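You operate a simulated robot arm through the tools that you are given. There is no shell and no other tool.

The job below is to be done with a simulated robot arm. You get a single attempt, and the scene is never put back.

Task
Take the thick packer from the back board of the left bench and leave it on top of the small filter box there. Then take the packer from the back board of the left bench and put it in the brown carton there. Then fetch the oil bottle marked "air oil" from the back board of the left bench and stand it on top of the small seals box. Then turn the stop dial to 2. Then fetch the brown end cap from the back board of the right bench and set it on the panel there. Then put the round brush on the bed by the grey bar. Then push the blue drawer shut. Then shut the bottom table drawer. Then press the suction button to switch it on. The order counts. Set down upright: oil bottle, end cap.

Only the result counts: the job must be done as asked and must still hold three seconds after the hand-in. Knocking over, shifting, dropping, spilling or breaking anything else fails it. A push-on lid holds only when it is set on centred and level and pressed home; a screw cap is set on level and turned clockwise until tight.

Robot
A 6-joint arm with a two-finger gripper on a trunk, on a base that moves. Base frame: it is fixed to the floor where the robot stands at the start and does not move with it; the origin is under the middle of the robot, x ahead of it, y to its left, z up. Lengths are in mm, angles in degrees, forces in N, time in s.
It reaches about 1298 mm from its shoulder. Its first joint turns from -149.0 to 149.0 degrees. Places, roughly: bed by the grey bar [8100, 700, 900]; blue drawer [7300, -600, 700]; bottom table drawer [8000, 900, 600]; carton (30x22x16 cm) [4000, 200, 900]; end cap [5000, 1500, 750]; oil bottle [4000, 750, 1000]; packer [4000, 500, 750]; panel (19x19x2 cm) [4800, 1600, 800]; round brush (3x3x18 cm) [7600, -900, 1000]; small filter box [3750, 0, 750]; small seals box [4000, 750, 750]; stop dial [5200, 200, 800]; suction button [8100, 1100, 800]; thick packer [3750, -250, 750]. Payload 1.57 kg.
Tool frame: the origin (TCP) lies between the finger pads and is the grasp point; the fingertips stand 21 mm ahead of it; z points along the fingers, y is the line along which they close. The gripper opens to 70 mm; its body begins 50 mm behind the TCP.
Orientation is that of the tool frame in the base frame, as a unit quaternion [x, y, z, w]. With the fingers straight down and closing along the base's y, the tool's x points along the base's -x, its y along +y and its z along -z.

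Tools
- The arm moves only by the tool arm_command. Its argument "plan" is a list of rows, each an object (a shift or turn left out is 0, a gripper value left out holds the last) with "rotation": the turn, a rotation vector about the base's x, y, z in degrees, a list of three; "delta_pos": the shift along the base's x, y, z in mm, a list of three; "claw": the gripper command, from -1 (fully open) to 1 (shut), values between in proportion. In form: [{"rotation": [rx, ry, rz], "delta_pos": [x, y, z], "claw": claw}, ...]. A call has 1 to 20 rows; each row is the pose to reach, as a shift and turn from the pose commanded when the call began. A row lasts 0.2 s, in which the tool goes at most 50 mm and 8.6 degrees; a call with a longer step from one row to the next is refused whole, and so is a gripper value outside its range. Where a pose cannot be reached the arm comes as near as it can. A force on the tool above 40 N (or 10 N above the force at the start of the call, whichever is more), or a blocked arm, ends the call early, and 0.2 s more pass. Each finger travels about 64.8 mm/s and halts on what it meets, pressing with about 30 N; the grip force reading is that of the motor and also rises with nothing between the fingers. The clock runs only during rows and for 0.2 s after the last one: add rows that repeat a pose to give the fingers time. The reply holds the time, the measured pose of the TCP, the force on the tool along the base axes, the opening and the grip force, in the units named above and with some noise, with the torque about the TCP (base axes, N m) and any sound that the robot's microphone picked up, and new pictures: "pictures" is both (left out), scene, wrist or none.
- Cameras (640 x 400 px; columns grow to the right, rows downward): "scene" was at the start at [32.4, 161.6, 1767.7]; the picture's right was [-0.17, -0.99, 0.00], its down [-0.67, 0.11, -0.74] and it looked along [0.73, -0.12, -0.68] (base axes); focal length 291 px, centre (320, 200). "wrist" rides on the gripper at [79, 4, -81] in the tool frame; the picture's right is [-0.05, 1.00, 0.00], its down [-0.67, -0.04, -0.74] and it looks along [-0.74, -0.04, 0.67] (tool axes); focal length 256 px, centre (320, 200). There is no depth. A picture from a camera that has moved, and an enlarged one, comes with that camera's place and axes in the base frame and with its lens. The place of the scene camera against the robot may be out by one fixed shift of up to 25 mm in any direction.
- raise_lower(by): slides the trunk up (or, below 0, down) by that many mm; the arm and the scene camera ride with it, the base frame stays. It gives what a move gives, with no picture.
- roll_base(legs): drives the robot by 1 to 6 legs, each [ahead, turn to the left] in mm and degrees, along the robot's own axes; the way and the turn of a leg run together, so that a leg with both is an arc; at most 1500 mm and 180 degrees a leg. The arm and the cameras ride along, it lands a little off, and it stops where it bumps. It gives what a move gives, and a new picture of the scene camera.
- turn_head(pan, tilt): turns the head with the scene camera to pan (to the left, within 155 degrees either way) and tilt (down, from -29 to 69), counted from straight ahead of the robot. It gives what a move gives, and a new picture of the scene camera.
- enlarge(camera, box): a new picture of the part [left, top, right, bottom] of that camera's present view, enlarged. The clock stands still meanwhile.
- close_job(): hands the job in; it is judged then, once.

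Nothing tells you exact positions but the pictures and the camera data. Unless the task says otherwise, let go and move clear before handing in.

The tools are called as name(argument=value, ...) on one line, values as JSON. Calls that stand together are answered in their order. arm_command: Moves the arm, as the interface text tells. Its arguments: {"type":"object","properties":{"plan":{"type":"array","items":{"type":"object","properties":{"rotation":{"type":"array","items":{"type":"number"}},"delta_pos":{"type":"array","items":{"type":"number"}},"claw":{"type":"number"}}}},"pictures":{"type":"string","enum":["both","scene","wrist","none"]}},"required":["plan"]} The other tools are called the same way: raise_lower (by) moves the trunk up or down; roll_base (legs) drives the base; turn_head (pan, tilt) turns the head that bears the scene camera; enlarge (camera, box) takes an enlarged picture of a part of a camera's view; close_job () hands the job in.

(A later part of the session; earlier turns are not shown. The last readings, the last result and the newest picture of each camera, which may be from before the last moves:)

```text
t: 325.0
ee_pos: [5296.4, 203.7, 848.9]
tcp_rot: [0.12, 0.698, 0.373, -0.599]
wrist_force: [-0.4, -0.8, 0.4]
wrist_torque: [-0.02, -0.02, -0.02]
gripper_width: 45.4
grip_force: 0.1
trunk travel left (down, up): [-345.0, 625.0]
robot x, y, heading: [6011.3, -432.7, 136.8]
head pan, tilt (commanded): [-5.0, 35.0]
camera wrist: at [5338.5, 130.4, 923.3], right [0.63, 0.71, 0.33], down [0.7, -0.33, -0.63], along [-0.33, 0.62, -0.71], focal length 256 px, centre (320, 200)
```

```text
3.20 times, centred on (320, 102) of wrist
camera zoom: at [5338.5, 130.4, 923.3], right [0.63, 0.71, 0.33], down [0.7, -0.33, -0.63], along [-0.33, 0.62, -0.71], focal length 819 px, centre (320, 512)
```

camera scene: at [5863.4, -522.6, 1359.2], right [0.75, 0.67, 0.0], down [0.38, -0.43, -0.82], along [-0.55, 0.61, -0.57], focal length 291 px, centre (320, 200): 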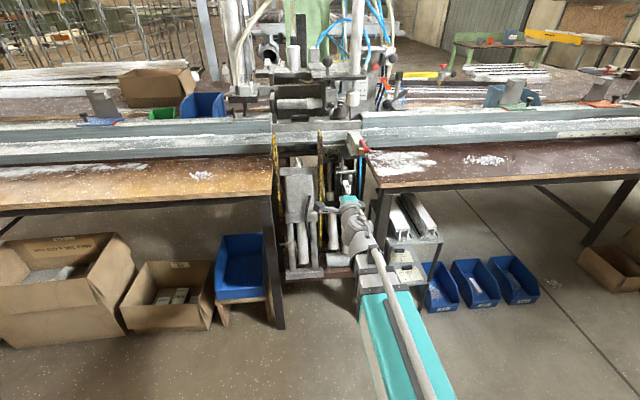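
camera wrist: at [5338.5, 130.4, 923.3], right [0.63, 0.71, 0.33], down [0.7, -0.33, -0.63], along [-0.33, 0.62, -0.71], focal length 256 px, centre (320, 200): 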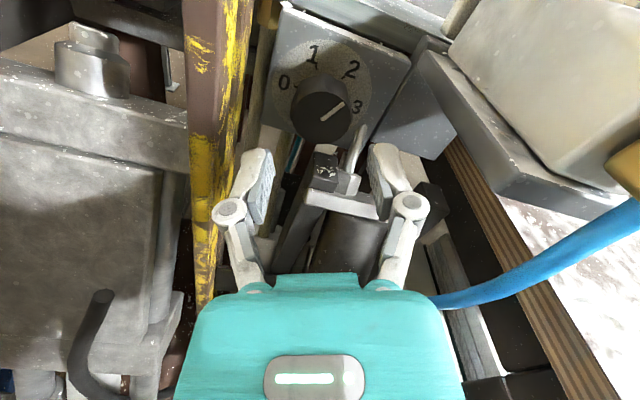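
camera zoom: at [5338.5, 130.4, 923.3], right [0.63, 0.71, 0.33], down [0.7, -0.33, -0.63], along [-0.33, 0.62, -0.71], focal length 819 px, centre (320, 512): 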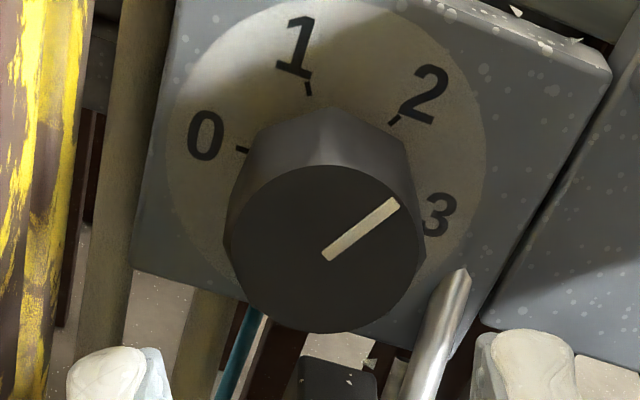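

The pointer is at 2. I'll retreat along the same path and take a straight-on confirmation view while restoring the tool-down orientation.

arm_command(plan=[{"delta_pos": [33, -30, 0]}, {"delta_pos": [66, -60, 0]}, {"delta_pos": [99, -90, 0]}, {"delta_pos": [125, -113, 0]}, {"delta_pos": [125, -113, 0]}], pictures="wrist")

raise_lower(by=145)

arm_command(plan=[{"rotation": [6, -5.4, 0]}, {"rotation": [12, -10.8, 0]}, {"rotation": [18, -16.2, 0]}, {"rotation": [24, -21.7, 0]}, {"rotation": [30, -27.1, 0]}, {"rotation": [36, -32.5, 0]}, {"rotation": [42, -37.9, 0]}, {"rotation": [48, -43.3, 0]}, {"rotation": [54, -48.8, 0]}, {"rotation": [60, -54.2, 0]}], pictures="none")

arm_command(plan=[{"rotation": [6, -5.4, 0]}, {"rotation": [12, -10.8, 0]}, {"rotation": [18, -16.2, 0]}, {"rotation": [24, -21.7, 0]}, {"rotation": [30, -27.1, 0]}, {"rotation": [36, -32.5, 0]}, {"rotation": [42, -37.9, 0]}, {"rotation": [48, -43.3, 0]}, {"rotation": [54, -48.8, 0]}, {"rotation": [57, -51.5, 0]}], pictures="wrist")

```text
t: 326.2
ee_pos: [5421.2, 89.6, 848.8]
tcp_rot: [0.119, 0.699, 0.372, -0.599]
wrist_force: [-0.4, 0.2, 0.2]
wrist_torque: [-0.03, -0.04, 0.04]
gripper_width: 45.8
grip_force: 0.1
trunk travel left (down, up): [-345.0, 625.0]
robot x, y, heading: [6012.5, -431.7, 137.0]
head pan, tilt (commanded): [-5.0, 35.0]
camera wrist: at [5463.2, 15.5, 923.3], right [0.62, 0.71, 0.33], down [0.7, -0.33, -0.63], along [-0.34, 0.62, -0.71], focal length 256 px, centre (320, 200)
```

wrist: 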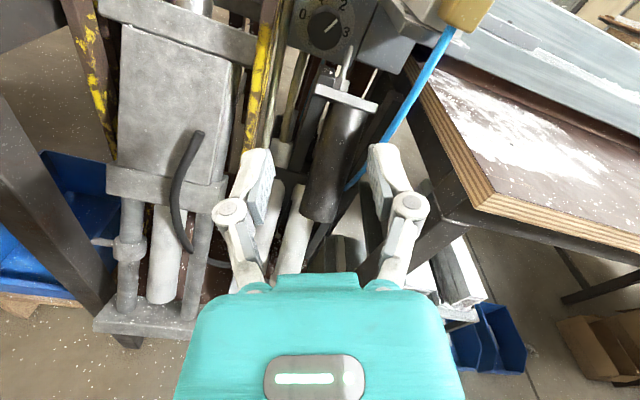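

```text
t: 327.9
ee_pos: [5421.9, 89.6, 993.6]
tcp_rot: [0.119, 0.699, 0.371, -0.599]
wrist_force: [0.0, -0.1, 0.3]
wrist_torque: [-0.01, 0.0, -0.01]
gripper_width: 45.6
grip_force: 0.2
trunk travel left (down, up): [-490.0, 480.0]
robot x, y, heading: [6007.7, -433.1, 136.9]
head pan, tilt (commanded): [-5.0, 35.0]
```

```text
t: 330.1
ee_pos: [5420.0, 89.6, 991.9]
tcp_rot: [-0.36, 0.613, 0.672, -0.209]
wrist_force: [-0.1, 0.0, 0.3]
wrist_torque: [0.02, 0.03, 0.01]
gripper_width: 45.7
grip_force: 0.1
trunk travel left (down, up): [-490.0, 480.0]
robot x, y, heading: [6013.8, -432.1, 136.9]
head pan, tilt (commanded): [-5.0, 35.0]
```

```text
t: 332.3
ee_pos: [5420.1, 88.0, 993.9]
tcp_rot: [0.659, -0.258, -0.658, -0.257]
wrist_force: [-0.1, -0.7, -0.3]
wrist_torque: [0.01, -0.03, -0.03]
gripper_width: 45.8
grip_force: 0.1
trunk travel left (down, up): [-490.0, 480.0]
robot x, y, heading: [6010.0, -432.6, 137.2]
head pan, tilt (commanded): [-5.0, 35.0]
camera wrist: at [5476.1, 30.0, 914.3], right [-0.68, -0.73, 0.05], down [0.57, -0.48, 0.67], along [-0.46, 0.48, 0.74], focal length 256 px, centre (320, 200)
```

wrist: 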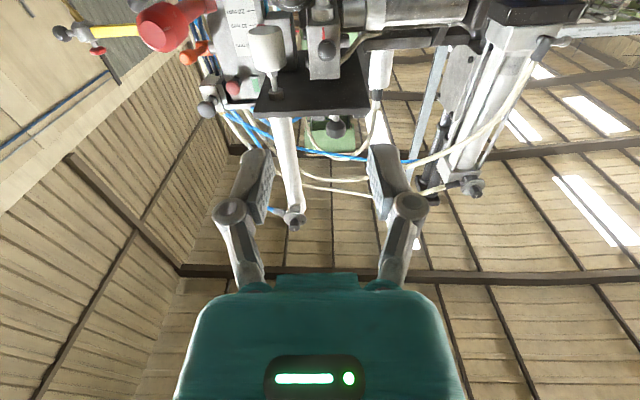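

arm_command(plan=[{"rotation": [-5.05, -5.54, 0], "delta_pos": [1.2, -1.1, -24.3]}, {"rotation": [-10.1, -11.07, 0], "delta_pos": [4.6, -4.2, -48.1]}, {"rotation": [-15.15, -16.6, 0], "delta_pos": [10.5, -9.6, -71.2]}, {"rotation": [-20.2, -22.1, 0], "delta_pos": [18.4, -16.8, -93]}, {"rotation": [-25.3, -27.7, 0], "delta_pos": [28.3, -25.9, -113.2]}, {"rotation": [-30.3, -33.2, 0], "delta_pos": [40.2, -36.7, -131.5]}, {"rotation": [-30.3, -33.2, 0], "delta_pos": [40.2, -36.7, -131.5]}], pictures="wrist")

enlarge(camera="wrist", box=[310, 150, 390, 200])

```text
t: 333.9
ee_pos: [5462.3, 52.0, 863.3]
tcp_rot: [0.86, -0.338, -0.354, -0.141]
wrist_force: [-0.4, 0.0, 0.0]
wrist_torque: [0.01, 0.03, -0.01]
gripper_width: 45.5
grip_force: 0.1
out of reach, approached as far as the arm can: row 1
trunk travel left (down, up): [-490.0, 480.0]
robot x, y, heading: [6012.8, -434.6, 136.9]
head pan, tilt (commanded): [-5.0, 35.0]
camera wrist: at [5541.5, -28.9, 863.4], right [-0.71, -0.71, 0.04], down [0.06, -0.01, 1.0], along [-0.71, 0.71, 0.05], focal length 256 px, centre (320, 200)
```

wrist: 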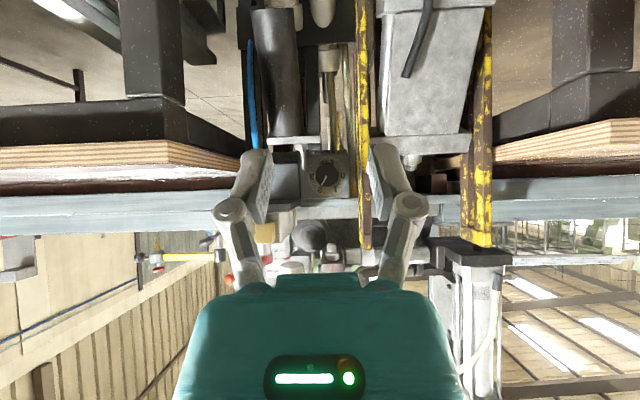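

```text
8.00 times, centred on (350, 175) of wrist
camera zoom: at [5541.5, -28.9, 863.4], right [-0.71, -0.71, 0.04], down [0.06, -0.01, 1.0], along [-0.71, 0.71, 0.05], focal length 2048 px, centre (80, 400)
```

zoom: 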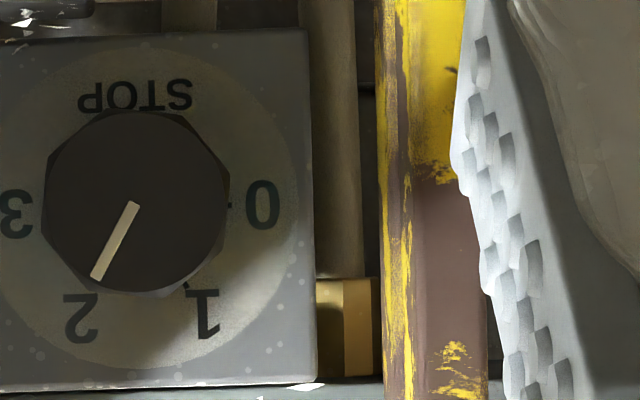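

The straight-on view confirms the stop dial points at 2. I'll raise the trunk, restore the tool-down pose, and drive back around to the near side for the end cap.

raise_lower(by=300)

arm_command(plan=[{"rotation": [-5.05, -5.54, 0], "delta_pos": [13.5, -12.3, -16.1]}, {"rotation": [-10.1, -11.07, 0], "delta_pos": [28.4, -25.9, -29.6]}, {"rotation": [-15.15, -16.6, 0], "delta_pos": [44.5, -40.6, -40.3]}, {"rotation": [-20.2, -22.1, 0], "delta_pos": [61.5, -56.2, -48.2]}, {"rotation": [-25.3, -27.7, 0], "delta_pos": [79.1, -72.3, -52.9]}, {"rotation": [-30.3, -33.2, 0], "delta_pos": [97, -88.6, -54.5]}, {"rotation": [-30.3, -33.2, 0], "delta_pos": [97, -88.6, -54.5], "claw": -1}], pictures="wrist")

```text
t: 336.9
ee_pos: [5461.5, 53.1, 1163.3]
tcp_rot: [0.86, -0.337, -0.357, -0.141]
wrist_force: [0.4, -0.4, 0.4]
wrist_torque: [-0.01, -0.01, -0.01]
gripper_width: 45.5
grip_force: 0.0
trunk travel left (down, up): [-790.0, 180.0]
robot x, y, heading: [6011.0, -433.1, 136.8]
head pan, tilt (commanded): [-5.0, 35.0]
```

```text
t: 338.5
ee_pos: [5558.3, -35.8, 1108.1]
tcp_rot: [0.932, -0.363, 0.001, -0.004]
wrist_force: [0.2, 0.1, 0.0]
wrist_torque: [0.0, 0.0, 0.0]
gripper_width: 69.2
grip_force: 0.1
trunk travel left (down, up): [-790.0, 180.0]
robot x, y, heading: [6013.6, -431.4, 136.8]
head pan, tilt (commanded): [-5.0, 35.0]
camera wrist: at [5612.6, -95.1, 1188.7], right [-0.71, -0.7, -0.01], down [-0.47, 0.47, 0.75], along [-0.52, 0.54, -0.67], focal length 256 px, centre (320, 200)
```

wrist: 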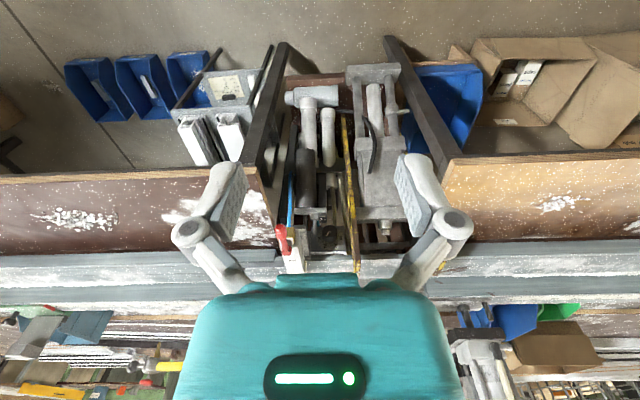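

arm_command(plan=[{"delta_pos": [22, -19, 0]}, {"delta_pos": [44, -38, 0]}, {"delta_pos": [44, -38, 0]}], pictures="none")

roll_base(legs=[[0, 90.8], [1300, 0], [1300, 0], [0, -90]])

```text
t: 339.3
ee_pos: [5602.5, -72.9, 1107.5]
tcp_rot: [0.931, -0.364, 0.001, -0.003]
wrist_force: [0.1, 0.0, 0.4]
wrist_torque: [0.03, 0.0, -0.02]
gripper_width: 70.0
grip_force: 0.1
trunk travel left (down, up): [-790.0, 180.0]
robot x, y, heading: [6012.6, -427.8, 137.0]
head pan, tilt (commanded): [-5.0, 35.0]
```

```text
t: 366.2
ee_pos: [3804.8, -1956.1, 1108.9]
tcp_rot: [0.932, -0.363, 0.0, -0.004]
wrist_force: [0.1, 1.2, 0.5]
wrist_torque: [-0.01, 0.03, 0.01]
gripper_width: 70.2
grip_force: 0.2
trunk travel left (down, up): [-790.0, 180.0]
robot x, y, heading: [4213.4, -2316.3, 136.7]
head pan, tilt (commanded): [-5.0, 35.0]
camera scene: at [4065.6, -2406.4, 1807.3], right [0.75, 0.67, 0.0], down [0.38, -0.43, -0.82], along [-0.55, 0.61, -0.57], focal length 291 px, centre (320, 200)
```

scene: 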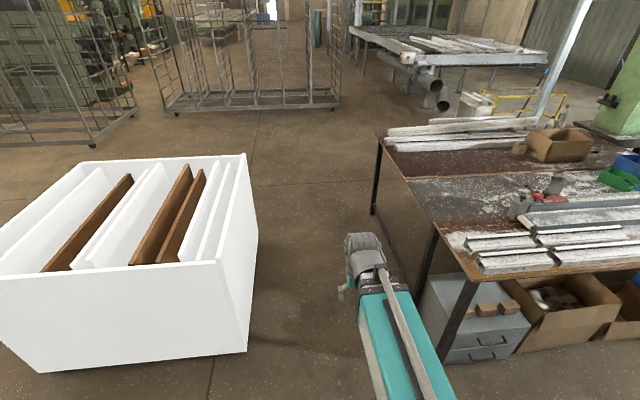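

roll_base(legs=[[0, 1], [1500, 0], [1520, 0], [0, -90]])

```text
refused: 1520 is not a number from -1500 to 1500
```

roll_base(legs=[[0, 1], [1480, 0], [1480, 0], [0, -90]])

```text
t: 390.1
ee_pos: [2316.2, 83.5, 1108.4]
tcp_rot: [-0.417, 0.909, -0.002, 0.002]
wrist_force: [-0.3, -1.0, 0.0]
wrist_torque: [0.02, -0.02, -0.04]
gripper_width: 70.0
grip_force: 0.1
trunk travel left (down, up): [-790.0, 180.0]
robot x, y, heading: [1967.0, -333.0, 48.6]
head pan, tilt (commanded): [-5.0, 35.0]
camera scene: at [1870.5, -197.0, 1807.3], right [0.69, -0.72, 0.0], down [-0.42, -0.4, -0.82], along [0.59, 0.57, -0.57], focal length 291 px, centre (320, 200)
```

scene: 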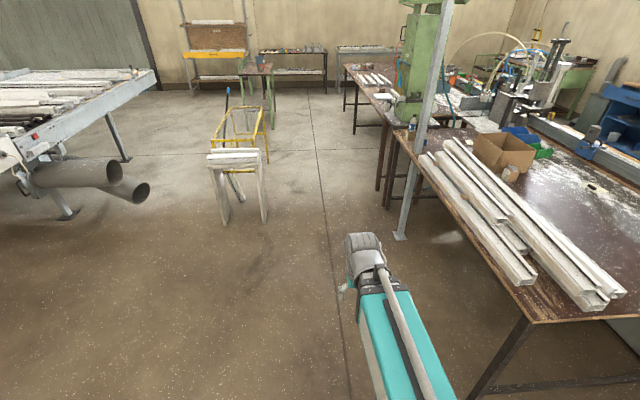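

roll_base(legs=[[0, -1], [1450, 0], [1450, 0], [600, 0]])

turn_head(pan=-60, tilt=40)

```text
t: 411.0
ee_pos: [4698.9, 2533.7, 1107.4]
tcp_rot: [-0.394, 0.919, -0.003, 0.002]
wrist_force: [0.1, -0.1, -0.6]
wrist_torque: [-0.01, -0.01, 0.0]
gripper_width: 69.7
grip_force: 0.0
trunk travel left (down, up): [-790.0, 180.0]
robot x, y, heading: [4330.8, 2132.8, 45.8]
head pan, tilt (commanded): [-5.0, 35.0]
camera scene: at [4240.7, 2276.7, 1807.2], right [0.65, -0.76, 0.0], down [-0.44, -0.37, -0.82], along [0.62, 0.53, -0.57], focal length 291 px, centre (320, 200)
```

scene: 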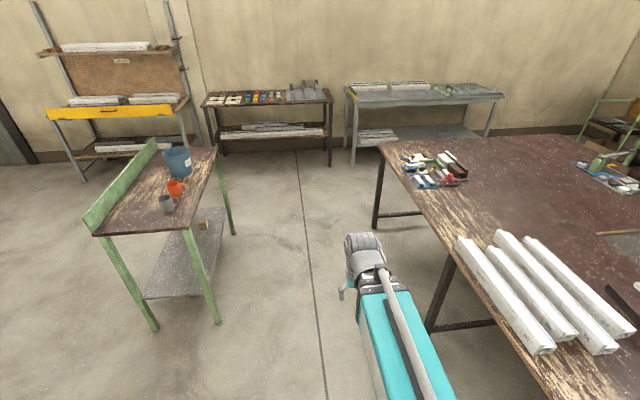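

```text
t: 412.2
ee_pos: [4699.4, 2534.1, 1108.6]
tcp_rot: [-0.393, 0.919, -0.003, 0.002]
wrist_force: [0.3, 0.7, 0.7]
wrist_torque: [0.0, 0.02, -0.01]
gripper_width: 70.2
grip_force: 0.1
trunk travel left (down, up): [-790.0, 180.0]
robot x, y, heading: [4331.5, 2131.6, 45.8]
head pan, tilt (commanded): [-60.0, 40.0]
camera scene: at [4256.1, 2198.2, 1799.7], right [-0.25, -0.97, 0.0], down [-0.62, 0.16, -0.77], along [0.74, -0.19, -0.64], focal length 291 px, centre (320, 200)
```

scene: 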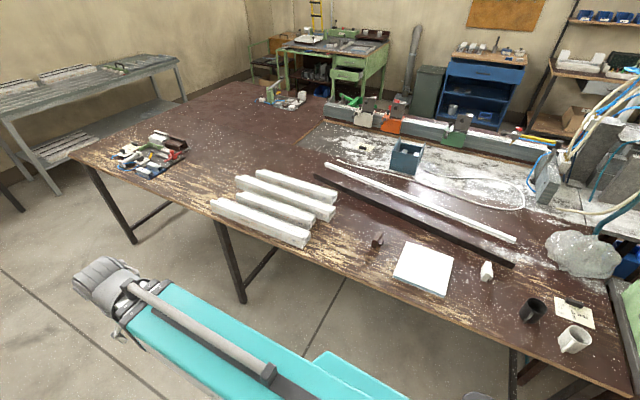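

The brown end cap is at about (5029, 1746) and the panel at about (4844, 1624). I'm well placed, so I'll turn to face the bench.

roll_base(legs=[[0, -88]])

turn_head(pan=0, tilt=45)

arm_command(plan=[{"delta_pos": [0, 0, 0]}], pictures="wrist")

```text
t: 418.1
ee_pos: [4770.1, 1806.3, 1109.1]
tcp_rot: [0.339, 0.941, -0.003, 0.0]
wrist_force: [-0.5, -0.3, 0.3]
wrist_torque: [0.01, 0.02, 0.02]
gripper_width: 69.8
grip_force: 0.1
trunk travel left (down, up): [-790.0, 180.0]
robot x, y, heading: [4344.7, 2148.8, -40.4]
head pan, tilt (commanded): [-60.0, 40.0]
camera scene: at [4400.1, 2221.5, 1799.7], right [-0.98, 0.18, 0.0], down [0.12, 0.63, -0.77], along [-0.14, -0.75, -0.64], focal length 291 px, centre (320, 200)
```

scene: 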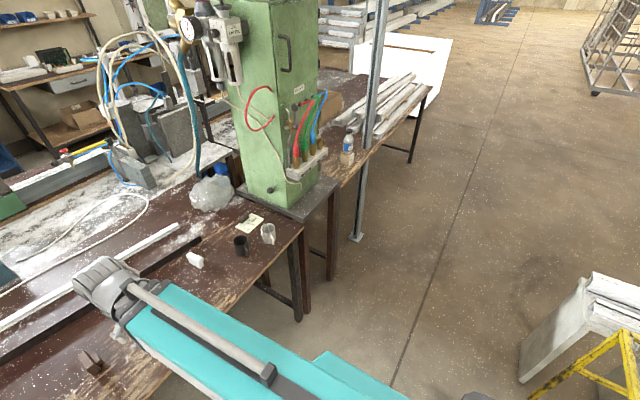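

```text
t: 419.4
ee_pos: [4770.3, 1807.0, 1107.5]
tcp_rot: [0.34, 0.941, -0.004, -0.001]
wrist_force: [-0.8, -0.1, 0.5]
wrist_torque: [-0.02, 0.0, -0.02]
gripper_width: 69.9
grip_force: 0.1
trunk travel left (down, up): [-790.0, 180.0]
robot x, y, heading: [4344.7, 2144.7, -40.2]
head pan, tilt (commanded): [0.0, 45.0]
camera scene: at [4477.6, 2252.4, 1792.4], right [-0.65, -0.76, 0.0], down [-0.54, 0.46, -0.71], along [0.54, -0.46, -0.71], focal length 291 px, centre (320, 200)
```

scene: 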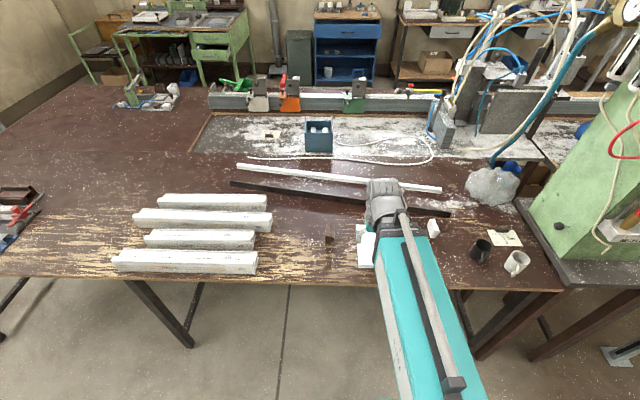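

```text
t: 419.8
ee_pos: [4770.8, 1808.4, 1109.0]
tcp_rot: [0.34, 0.94, -0.003, -0.001]
wrist_force: [0.5, 0.4, 0.0]
wrist_torque: [0.02, 0.02, -0.03]
gripper_width: 70.1
grip_force: 0.0
trunk travel left (down, up): [-790.0, 180.0]
robot x, y, heading: [4346.6, 2150.3, -40.8]
head pan, tilt (commanded): [0.0, 45.0]
camera wrist: at [4710.9, 1861.0, 1188.6], right [0.68, 0.73, -0.01], down [0.49, -0.45, 0.75], along [0.54, -0.51, -0.67], focal length 256 px, centre (320, 200)
```

wrist: 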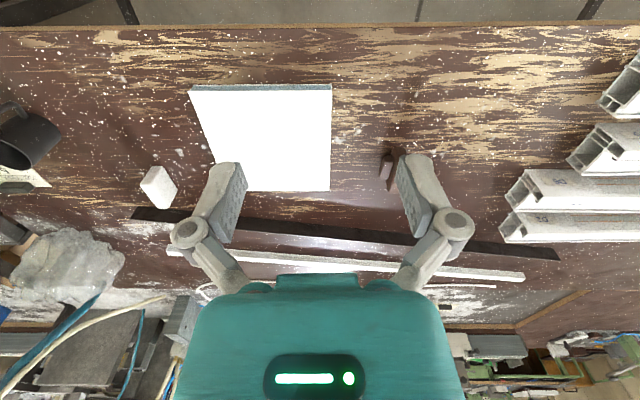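

enlarge(camera="scene", box=[300, 205, 380, 255])

enlarge(camera="wrist", box=[350, 130, 430, 180])

```text
8.00 times, centred on (340, 230) of scene
camera zoom: at [4477.7, 2252.5, 1792.4], right [-0.65, -0.76, 0.0], down [-0.54, 0.46, -0.71], along [0.54, -0.46, -0.71], focal length 2327 px, centre (160, -40)
```

zoom: 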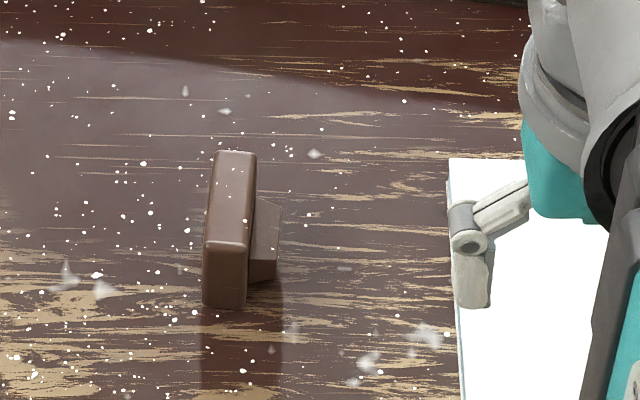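

```text
8.00 times, centred on (390, 155) of wrist
camera zoom: at [4710.9, 1861.0, 1188.6], right [0.68, 0.73, -0.01], down [0.49, -0.45, 0.75], along [0.54, -0.51, -0.67], focal length 2048 px, centre (-240, 560)
```

zoom: 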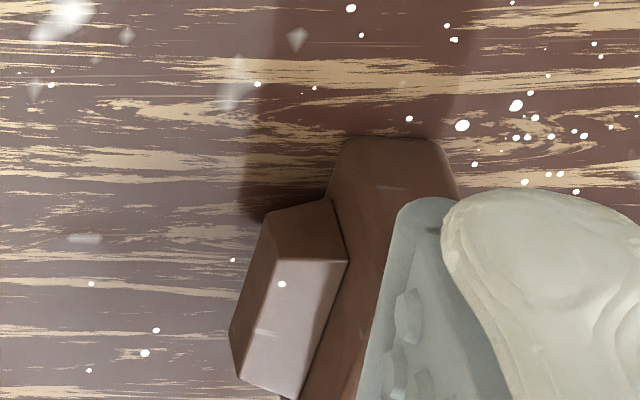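

The end cap is a plate standing on edge with a plug on one side, so I'll keep that upright pose. I'll move above it for a precise look.

arm_command(plan=[{"delta_pos": [40, -7, 0]}, {"delta_pos": [80, -14, 0]}, {"delta_pos": [120, -21, 0]}, {"delta_pos": [160, -28, 0]}, {"delta_pos": [190, -30, 0]}, {"delta_pos": [190, -30, 0]}], pictures="wrist")

enlarge(camera="wrist", box=[260, 10, 420, 110])

```text
t: 421.2
ee_pos: [4960.5, 1778.4, 1107.8]
tcp_rot: [0.341, 0.94, -0.003, 0.0]
wrist_force: [0.1, -0.1, 0.7]
wrist_torque: [0.03, 0.03, 0.01]
gripper_width: 69.7
grip_force: 0.1
trunk travel left (down, up): [-790.0, 180.0]
robot x, y, heading: [4345.5, 2146.1, -40.5]
head pan, tilt (commanded): [0.0, 45.0]
camera wrist: at [4900.4, 1831.7, 1188.6], right [0.68, 0.73, -0.01], down [0.49, -0.45, 0.75], along [0.54, -0.51, -0.67], focal length 256 px, centre (320, 200)
```

wrist: 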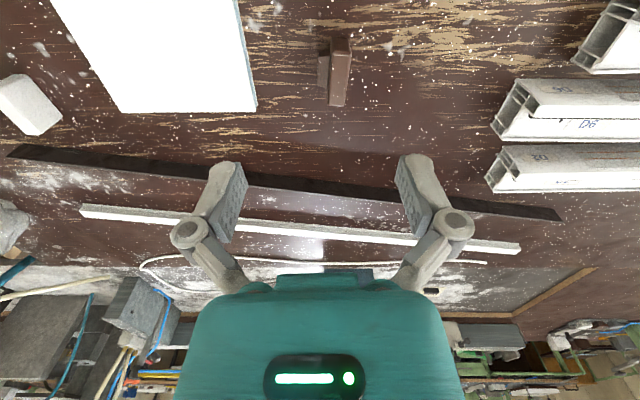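

```text
4.00 times, centred on (340, 60) of wrist
camera zoom: at [4900.4, 1831.7, 1188.6], right [0.68, 0.73, -0.01], down [0.49, -0.45, 0.75], along [0.54, -0.51, -0.67], focal length 1024 px, centre (240, 760)
```

zoom: 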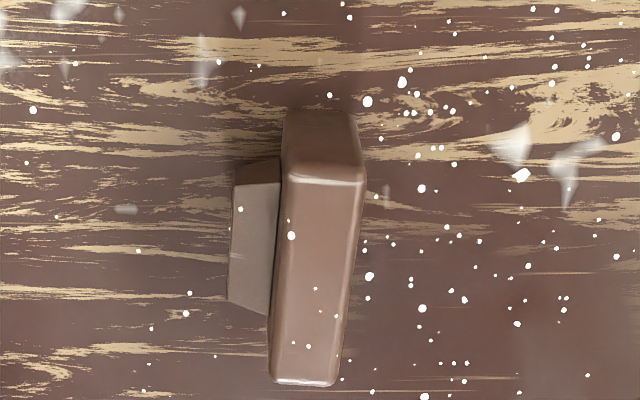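

The end cap is about 60×21×60 mm, centred at (5007, 1761), with a small plug low on one side. I'll align the fingers across its thickness and descend toward the top part.

arm_command(plan=[{"delta_pos": [23, -8.6, 0], "rotation": [0, 0, -2.8]}, {"delta_pos": [46.5, -17.3, 0], "rotation": [0, 0, -5.6]}, {"delta_pos": [46.5, -17.3, 0], "rotation": [0, 0, -5.6]}], pictures="none")

raise_lower(by=-120)

arm_command(plan=[{"delta_pos": [0, 0, 0]}], pictures="wrist")

enlarge(camera="wrist", box=[240, 40, 400, 140])

```text
t: 422.0
ee_pos: [5006.2, 1760.4, 1108.9]
tcp_rot: [0.386, 0.923, -0.004, 0.0]
wrist_force: [0.1, 0.4, 0.7]
wrist_torque: [-0.01, 0.0, 0.03]
gripper_width: 70.1
grip_force: 0.1
trunk travel left (down, up): [-790.0, 180.0]
robot x, y, heading: [4341.4, 2147.4, -40.7]
head pan, tilt (commanded): [0.0, 45.0]
```

```text
t: 423.5
ee_pos: [5005.4, 1760.2, 989.3]
tcp_rot: [0.385, 0.923, -0.003, -0.001]
wrist_force: [-0.7, -1.2, -0.2]
wrist_torque: [-0.04, 0.01, 0.06]
gripper_width: 69.8
grip_force: 0.1
trunk travel left (down, up): [-670.0, 300.0]
robot x, y, heading: [4345.9, 2151.3, -40.4]
head pan, tilt (commanded): [0.0, 45.0]
```

```text
t: 423.9
ee_pos: [5007.9, 1760.9, 987.5]
tcp_rot: [0.385, 0.923, -0.003, 0.0]
wrist_force: [-0.1, -0.6, -0.2]
wrist_torque: [0.0, 0.0, 0.0]
gripper_width: 70.1
grip_force: 0.1
trunk travel left (down, up): [-670.0, 300.0]
robot x, y, heading: [4348.5, 2148.3, -40.4]
head pan, tilt (commanded): [0.0, 45.0]
camera wrist: at [4953.2, 1819.7, 1068.6], right [0.75, 0.66, -0.01], down [0.45, -0.49, 0.75], along [0.49, -0.56, -0.67], focal length 256 px, centre (320, 200)
```

wrist: 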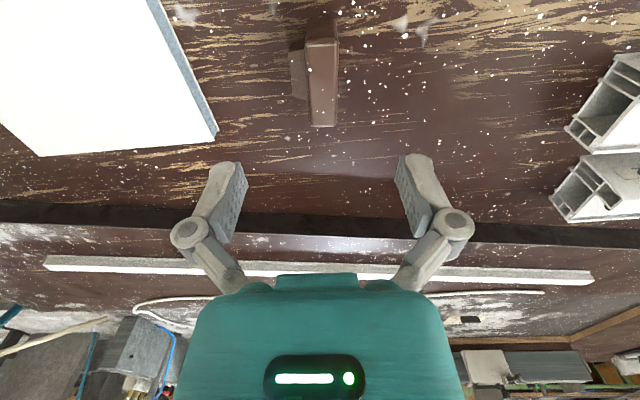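

```text
4.00 times, centred on (320, 90) of wrist
camera zoom: at [4953.2, 1819.7, 1068.6], right [0.75, 0.66, -0.01], down [0.45, -0.49, 0.75], along [0.49, -0.56, -0.67], focal length 1024 px, centre (320, 640)
```

zoom: 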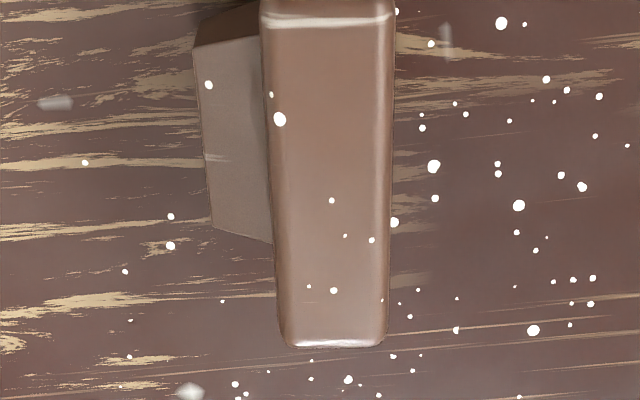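

arm_command(plan=[{"delta_pos": [1.5, 1.3, 0]}, {"delta_pos": [1.5, 1.3, 0]}], pictures="none")

raise_lower(by=-85)

arm_command(plan=[{"claw": -0.4}, {"claw": 0.1}, {"claw": 0.1}], pictures="wrist")

```text
t: 424.5
ee_pos: [5007.6, 1761.9, 988.5]
tcp_rot: [0.385, 0.923, -0.003, 0.0]
wrist_force: [0.1, 0.2, 0.3]
wrist_torque: [0.0, 0.0, -0.02]
gripper_width: 69.9
grip_force: 0.0
trunk travel left (down, up): [-670.0, 300.0]
robot x, y, heading: [4344.0, 2146.9, -40.5]
head pan, tilt (commanded): [0.0, 45.0]
```

```text
t: 425.7
ee_pos: [5008.8, 1762.5, 902.9]
tcp_rot: [0.385, 0.923, -0.004, 0.0]
wrist_force: [0.6, -0.7, -0.5]
wrist_torque: [0.03, 0.0, 0.01]
gripper_width: 69.9
grip_force: 0.1
trunk travel left (down, up): [-585.0, 385.0]
robot x, y, heading: [4341.9, 2148.1, -40.6]
head pan, tilt (commanded): [0.0, 45.0]
```

```text
t: 426.5
ee_pos: [5006.8, 1762.0, 904.3]
tcp_rot: [0.385, 0.923, -0.004, -0.001]
wrist_force: [0.1, -0.2, 0.4]
wrist_torque: [-0.01, -0.02, 0.03]
gripper_width: 31.6
grip_force: 0.1
trunk travel left (down, up): [-585.0, 385.0]
robot x, y, heading: [4340.1, 2146.3, -40.2]
head pan, tilt (commanded): [0.0, 45.0]
camera wrist: at [4953.9, 1821.1, 983.6], right [0.75, 0.66, -0.01], down [0.45, -0.49, 0.75], along [0.49, -0.56, -0.67], focal length 256 px, centre (320, 200)
```

wrist: 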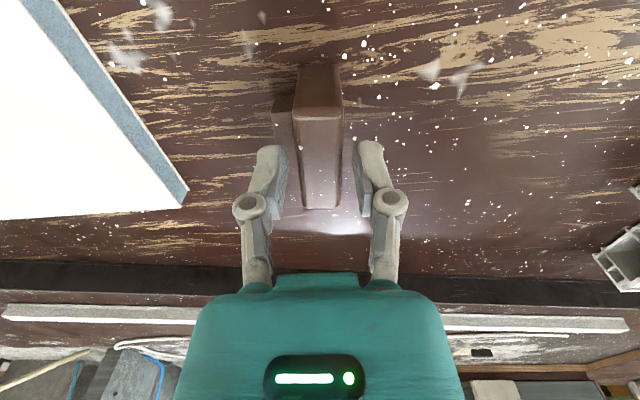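

The plate is between the fingers and above the plug. Closing and lifting slightly.

arm_command(plan=[{"claw": 0.3}, {"claw": 0.6}, {"claw": 1}, {"claw": 1}, {"claw": 1}], pictures="none")

raise_lower(by=80)

arm_command(plan=[{"delta_pos": [0, 0, 0]}], pictures="both")

```text
t: 427.7
ee_pos: [5007.0, 1763.7, 903.5]
tcp_rot: [0.385, 0.923, -0.003, -0.001]
wrist_force: [-0.4, 0.5, 0.3]
wrist_torque: [-0.02, -0.09, 0.02]
gripper_width: 21.2
grip_force: 30.0
trunk travel left (down, up): [-585.0, 385.0]
robot x, y, heading: [4346.3, 2144.8, -40.4]
head pan, tilt (commanded): [0.0, 45.0]
```

```text
t: 428.9
ee_pos: [5007.5, 1761.5, 983.0]
tcp_rot: [0.384, 0.923, -0.003, 0.0]
wrist_force: [-0.5, -0.3, -0.6]
wrist_torque: [0.01, -0.02, -0.02]
gripper_width: 20.8
grip_force: 30.1
trunk travel left (down, up): [-665.0, 305.0]
robot x, y, heading: [4345.2, 2144.7, -40.5]
head pan, tilt (commanded): [0.0, 45.0]
```

```text
t: 429.3
ee_pos: [5009.1, 1761.5, 984.0]
tcp_rot: [0.385, 0.923, -0.004, -0.001]
wrist_force: [0.3, -0.7, -0.5]
wrist_torque: [0.03, 0.02, -0.02]
gripper_width: 20.7
grip_force: 30.1
trunk travel left (down, up): [-665.0, 305.0]
robot x, y, heading: [4345.6, 2147.5, -40.2]
head pan, tilt (commanded): [0.0, 45.0]
camera scene: at [4477.8, 2252.4, 1667.4], right [-0.65, -0.76, 0.0], down [-0.54, 0.46, -0.71], along [0.54, -0.46, -0.71], focal length 291 px, centre (320, 200)
camera wrist: at [4953.9, 1821.1, 1063.5], right [0.75, 0.66, -0.01], down [0.45, -0.49, 0.75], along [0.49, -0.56, -0.67], focal length 256 px, centre (320, 200)
```

scene: 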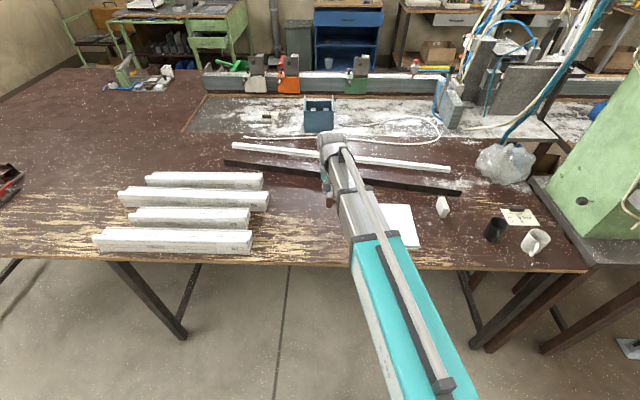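
wrist: 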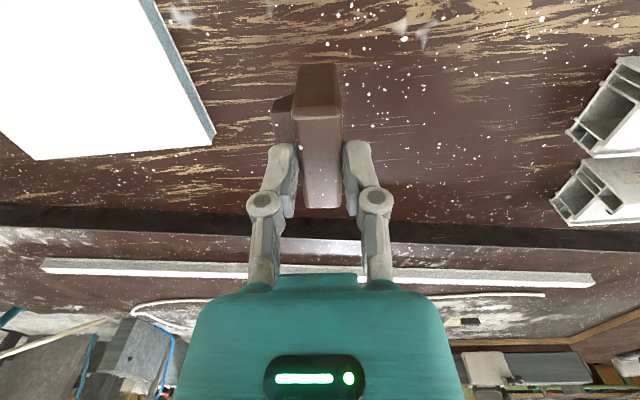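

The end cap is lifted upright. I'll carry it over the panel centre at about (4834, 1632).

arm_command(plan=[{"delta_pos": [-35, -26, 0]}, {"delta_pos": [-70, -52, 0]}, {"delta_pos": [-105, -78, 0]}, {"delta_pos": [-140, -104, 0]}, {"delta_pos": [-174, -129.5, 0]}, {"delta_pos": [-174, -129.5, 0]}], pictures="both")

```text
t: 430.7
ee_pos: [4832.2, 1634.5, 984.3]
tcp_rot: [0.385, 0.923, -0.004, 0.0]
wrist_force: [0.4, -0.3, -0.5]
wrist_torque: [0.04, 0.0, 0.03]
gripper_width: 21.1
grip_force: 30.8
trunk travel left (down, up): [-665.0, 305.0]
robot x, y, heading: [4342.9, 2147.6, -40.4]
head pan, tilt (commanded): [0.0, 45.0]
camera scene: at [4477.4, 2252.1, 1667.5], right [-0.65, -0.76, 0.0], down [-0.54, 0.46, -0.71], along [0.54, -0.46, -0.71], focal length 291 px, centre (320, 200)
camera wrist: at [4778.6, 1692.2, 1063.6], right [0.75, 0.66, -0.01], down [0.45, -0.49, 0.75], along [0.49, -0.56, -0.67], focal length 256 px, centre (320, 200)
```

scene: 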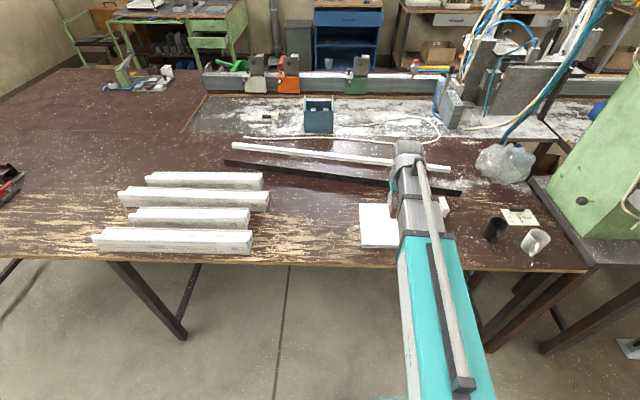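
wrist: 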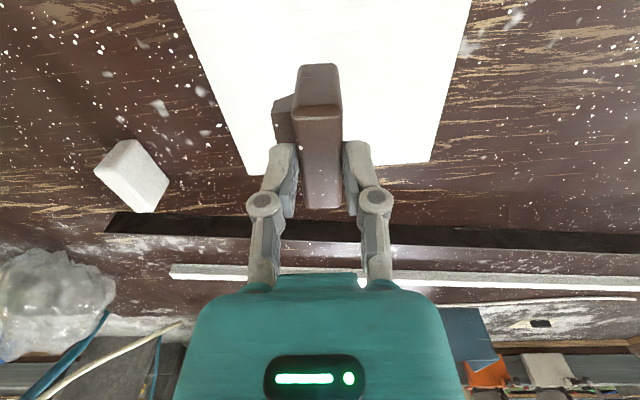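

The cap is centred over the panel. Lowering gently.

raise_lower(by=-54)

raise_lower(by=-4)

raise_lower(by=-2)

```text
t: 431.6
ee_pos: [4832.3, 1633.7, 929.9]
tcp_rot: [0.386, 0.923, -0.004, -0.001]
wrist_force: [0.2, -0.3, -0.5]
wrist_torque: [0.04, 0.0, 0.02]
gripper_width: 20.7
grip_force: 29.8
trunk travel left (down, up): [-611.0, 359.0]
robot x, y, heading: [4345.5, 2146.0, -40.5]
head pan, tilt (commanded): [0.0, 45.0]
```

```text
t: 432.1
ee_pos: [4833.3, 1633.0, 925.8]
tcp_rot: [0.385, 0.923, -0.004, 0.0]
wrist_force: [-0.1, 0.3, 0.8]
wrist_torque: [-0.02, -0.02, 0.0]
gripper_width: 21.2
grip_force: 30.0
trunk travel left (down, up): [-607.0, 363.0]
robot x, y, heading: [4343.8, 2150.1, -40.3]
head pan, tilt (commanded): [0.0, 45.0]
```

```text
t: 432.7
ee_pos: [4831.9, 1633.9, 923.7]
tcp_rot: [0.385, 0.923, -0.003, 0.0]
wrist_force: [-0.9, -0.1, 0.4]
wrist_torque: [0.0, 0.0, 0.01]
gripper_width: 21.3
grip_force: 29.9
trunk travel left (down, up): [-605.0, 365.0]
robot x, y, heading: [4342.5, 2144.3, -40.4]
head pan, tilt (commanded): [0.0, 45.0]
```

raise_lower(by=-1)

arm_command(plan=[{"delta_pos": [0, 0, 0]}], pictures="both")

enlarge(camera="scene", box=[340, 170, 468, 250])

```text
t: 433.2
ee_pos: [4833.7, 1634.6, 924.1]
tcp_rot: [0.385, 0.923, -0.004, 0.0]
wrist_force: [1.9, -2.2, 14.6]
wrist_torque: [-0.12, -0.13, -0.01]
gripper_width: 21.1
grip_force: 30.3
trunk travel left (down, up): [-604.0, 366.0]
robot x, y, heading: [4346.7, 2146.2, -40.4]
head pan, tilt (commanded): [0.0, 45.0]
```

```text
t: 433.6
ee_pos: [4832.3, 1633.1, 922.2]
tcp_rot: [0.385, 0.923, -0.005, 0.0]
wrist_force: [3.8, -2.7, 17.7]
wrist_torque: [-0.15, -0.21, 0.03]
gripper_width: 20.9
grip_force: 30.1
trunk travel left (down, up): [-604.0, 366.0]
robot x, y, heading: [4345.0, 2147.4, -40.3]
head pan, tilt (commanded): [0.0, 45.0]
camera scene: at [4476.8, 2253.4, 1606.5], right [-0.65, -0.76, 0.0], down [-0.54, 0.46, -0.71], along [0.54, -0.46, -0.71], focal length 291 px, centre (320, 200)
camera wrist: at [4778.6, 1693.0, 1003.2], right [0.75, 0.66, -0.01], down [0.44, -0.49, 0.75], along [0.49, -0.56, -0.66], focal length 256 px, centre (320, 200)
```

scene: 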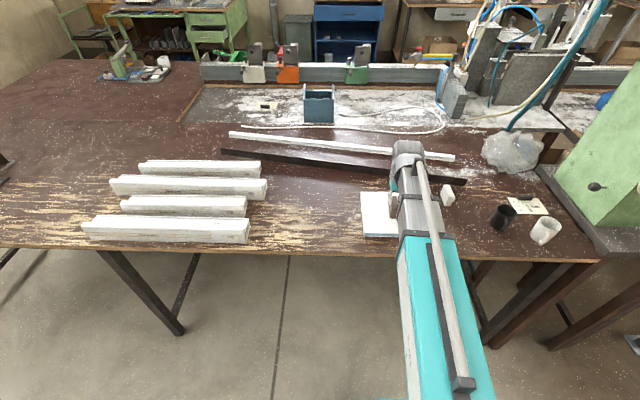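
wrist: 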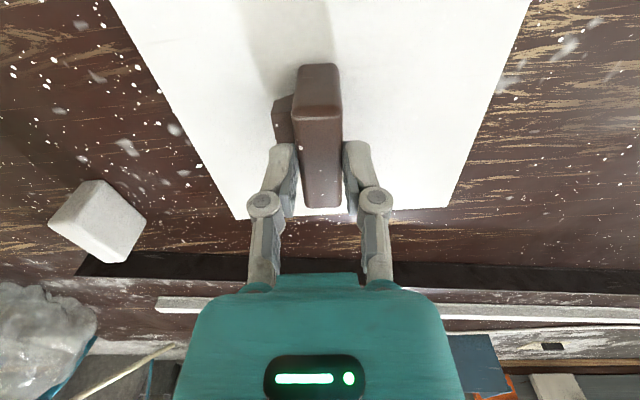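

```text
5.00 times, centred on (404, 210) of scene
camera zoom: at [4476.8, 2253.4, 1606.5], right [-0.65, -0.76, 0.0], down [-0.54, 0.46, -0.71], along [0.54, -0.46, -0.71], focal length 1455 px, centre (-100, 150)
```

zoom: 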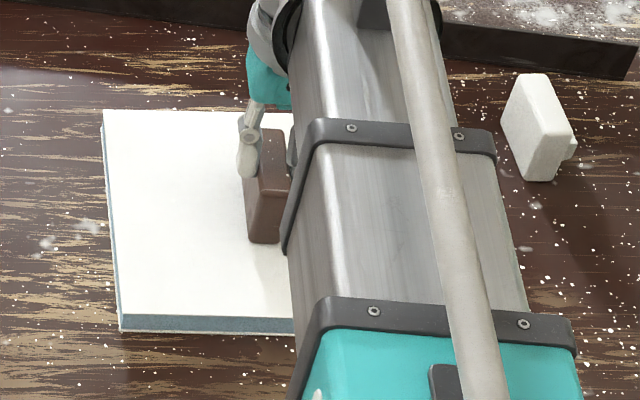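

Contact. I'll relieve slightly and release.

raise_lower(by=0.8)

arm_command(plan=[{"claw": 0.38}, {"claw": 0.34}, {"claw": 0.28}, {"claw": 0.2}, {"claw": 0.05}, {"claw": -0.1}, {"claw": -0.3}, {"claw": -0.3}], pictures="wrist")

raise_lower(by=190)

arm_command(plan=[{"delta_pos": [-40, 34, 0], "claw": -1}, {"delta_pos": [-80, 68, 0]}, {"delta_pos": [-80, 68, 0]}], pictures="both")

```text
t: 434.1
ee_pos: [4831.3, 1634.6, 923.6]
tcp_rot: [0.385, 0.923, -0.003, -0.001]
wrist_force: [0.4, -1.4, 6.0]
wrist_torque: [-0.07, -0.09, 0.0]
gripper_width: 21.1
grip_force: 30.2
trunk travel left (down, up): [-605.0, 365.0]
robot x, y, heading: [4345.0, 2148.7, -40.2]
head pan, tilt (commanded): [0.0, 45.0]
```

```text
t: 435.9
ee_pos: [4832.1, 1633.9, 923.0]
tcp_rot: [0.385, 0.923, -0.003, -0.001]
wrist_force: [0.5, 0.3, -0.2]
wrist_torque: [-0.01, -0.03, 0.0]
gripper_width: 45.7
grip_force: 0.1
trunk travel left (down, up): [-605.0, 365.0]
robot x, y, heading: [4345.9, 2146.6, -40.7]
head pan, tilt (commanded): [0.0, 45.0]
camera wrist: at [4779.0, 1692.5, 1003.4], right [0.75, 0.66, -0.01], down [0.45, -0.49, 0.75], along [0.49, -0.56, -0.67], focal length 256 px, centre (320, 200)
```

wrist: 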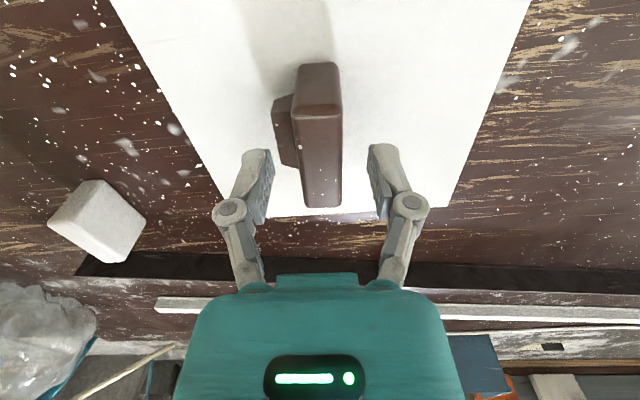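

```text
t: 438.0
ee_pos: [4832.0, 1633.1, 1113.2]
tcp_rot: [0.386, 0.923, -0.003, -0.001]
wrist_force: [0.3, -0.2, 0.2]
wrist_torque: [-0.03, 0.01, 0.02]
gripper_width: 45.5
grip_force: 0.0
trunk travel left (down, up): [-795.0, 175.0]
robot x, y, heading: [4345.4, 2149.2, -40.3]
head pan, tilt (commanded): [0.0, 45.0]
```

```text
refused: row 1 steps farther than a row can; nothing moved
```

The end cap stands on the panel. Retracting the arm with smaller steps.

arm_command(plan=[{"delta_pos": [-28, 30, 0], "claw": -1}, {"delta_pos": [-56, 60, 0]}, {"delta_pos": [-84, 90, 0]}, {"delta_pos": [-112, 118, 0]}, {"delta_pos": [-112, 118, 0]}], pictures="both")

enlarge(camera="scene", box=[330, 190, 490, 290])

```text
t: 439.2
ee_pos: [4720.6, 1750.3, 1113.7]
tcp_rot: [0.385, 0.923, -0.003, 0.0]
wrist_force: [-0.7, -0.3, 0.5]
wrist_torque: [0.0, -0.03, 0.01]
gripper_width: 70.0
grip_force: 0.1
trunk travel left (down, up): [-795.0, 175.0]
robot x, y, heading: [4346.3, 2149.7, -40.5]
head pan, tilt (commanded): [0.0, 45.0]
camera scene: at [4477.8, 2252.3, 1797.2], right [-0.65, -0.76, 0.0], down [-0.54, 0.46, -0.71], along [0.54, -0.46, -0.71], focal length 291 px, centre (320, 200)
camera wrist: at [4666.6, 1809.5, 1193.4], right [0.75, 0.66, -0.01], down [0.45, -0.49, 0.75], along [0.49, -0.56, -0.67], focal length 256 px, centre (320, 200)
```

scene: 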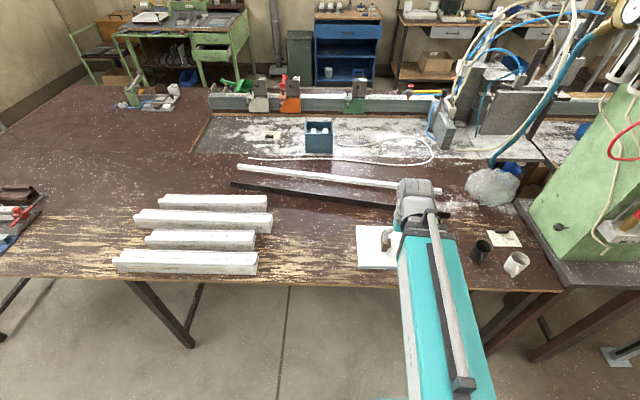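
wrist: 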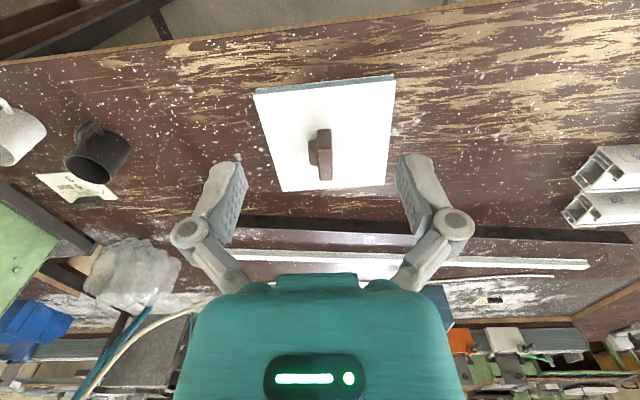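

```text
4.00 times, centred on (410, 240) of scene
camera zoom: at [4477.8, 2252.3, 1797.2], right [-0.65, -0.76, 0.0], down [-0.54, 0.46, -0.71], along [0.54, -0.46, -0.71], focal length 1164 px, centre (-40, 40)
```

zoom: 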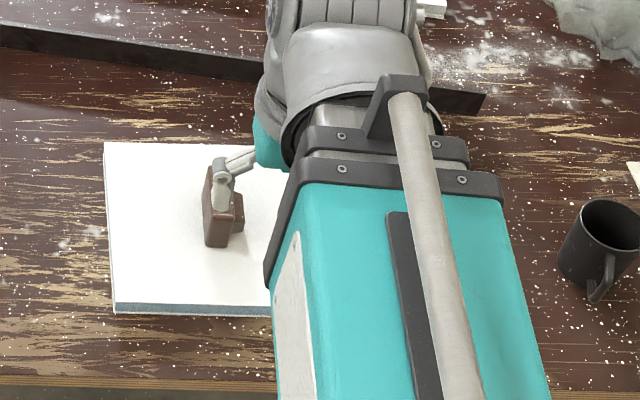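

The end cap is upright on the panel. Next come the far-side stations, so I'll drive back around via the known route.

roll_base(legs=[[0, -92], [1130, 0], [1130, 0], [1110, 0], [0, 90]])

```text
t: 470.6
ee_pos: [2519.3, -770.9, 1113.3]
tcp_rot: [0.398, 0.917, -0.003, -0.001]
wrist_force: [0.3, 0.0, 0.4]
wrist_torque: [-0.01, 0.01, -0.01]
gripper_width: 70.1
grip_force: 0.1
trunk travel left (down, up): [-795.0, 175.0]
robot x, y, heading: [2143.7, -376.7, -42.6]
head pan, tilt (commanded): [0.0, 45.0]
camera scene: at [2279.0, -277.7, 1797.2], right [-0.67, -0.74, 0.0], down [-0.52, 0.48, -0.71], along [0.52, -0.48, -0.71], focal length 291 px, centre (320, 200)
```

scene: 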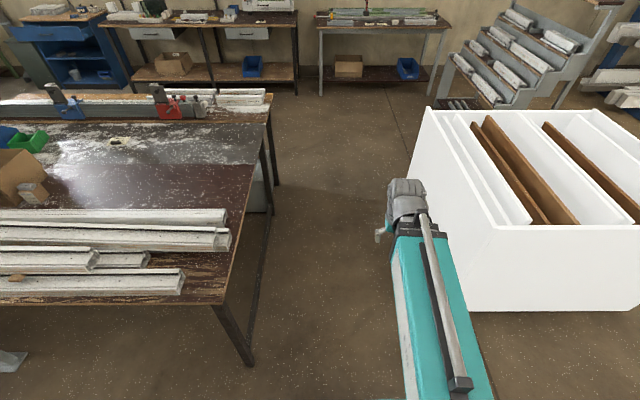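

roll_base(legs=[[1440, 0], [1430, 0], [0, 90], [1450, 0], [900, 0]])

turn_head(pan=-50, tilt=35)

```text
t: 507.4
ee_pos: [6333.8, -398.1, 1113.2]
tcp_rot: [-0.328, 0.945, -0.003, 0.002]
wrist_force: [-0.2, 0.3, -0.1]
wrist_torque: [-0.03, -0.02, -0.01]
gripper_width: 69.9
grip_force: 0.0
trunk travel left (down, up): [-795.0, 175.0]
robot x, y, heading: [5914.0, -742.7, 42.8]
head pan, tilt (commanded): [0.0, 45.0]
camera scene: at [5819.4, -594.6, 1797.2], right [0.68, -0.73, 0.0], down [-0.52, -0.48, -0.71], along [0.52, 0.48, -0.71], focal length 291 px, centre (320, 200)
```

scene: 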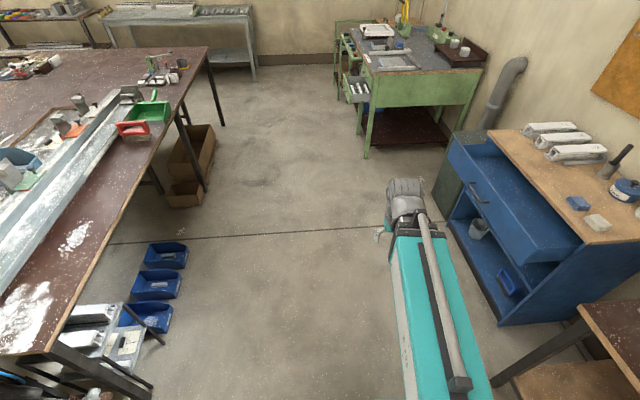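

```text
t: 508.6
ee_pos: [6334.1, -399.8, 1113.1]
tcp_rot: [-0.328, 0.945, -0.002, 0.002]
wrist_force: [0.2, -0.3, -1.2]
wrist_torque: [-0.01, 0.02, 0.04]
gripper_width: 70.2
grip_force: 0.0
trunk travel left (down, up): [-795.0, 175.0]
robot x, y, heading: [5913.9, -742.2, 42.7]
head pan, tilt (commanded): [-50.0, 35.0]
camera scene: at [5846.8, -661.0, 1812.0], right [-0.12, -0.99, 0.0], down [-0.57, 0.07, -0.82], along [0.81, -0.1, -0.57], focal length 291 px, centre (320, 200)
```

scene: 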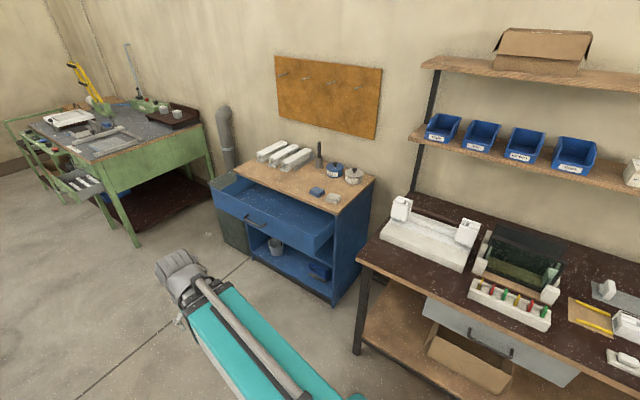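

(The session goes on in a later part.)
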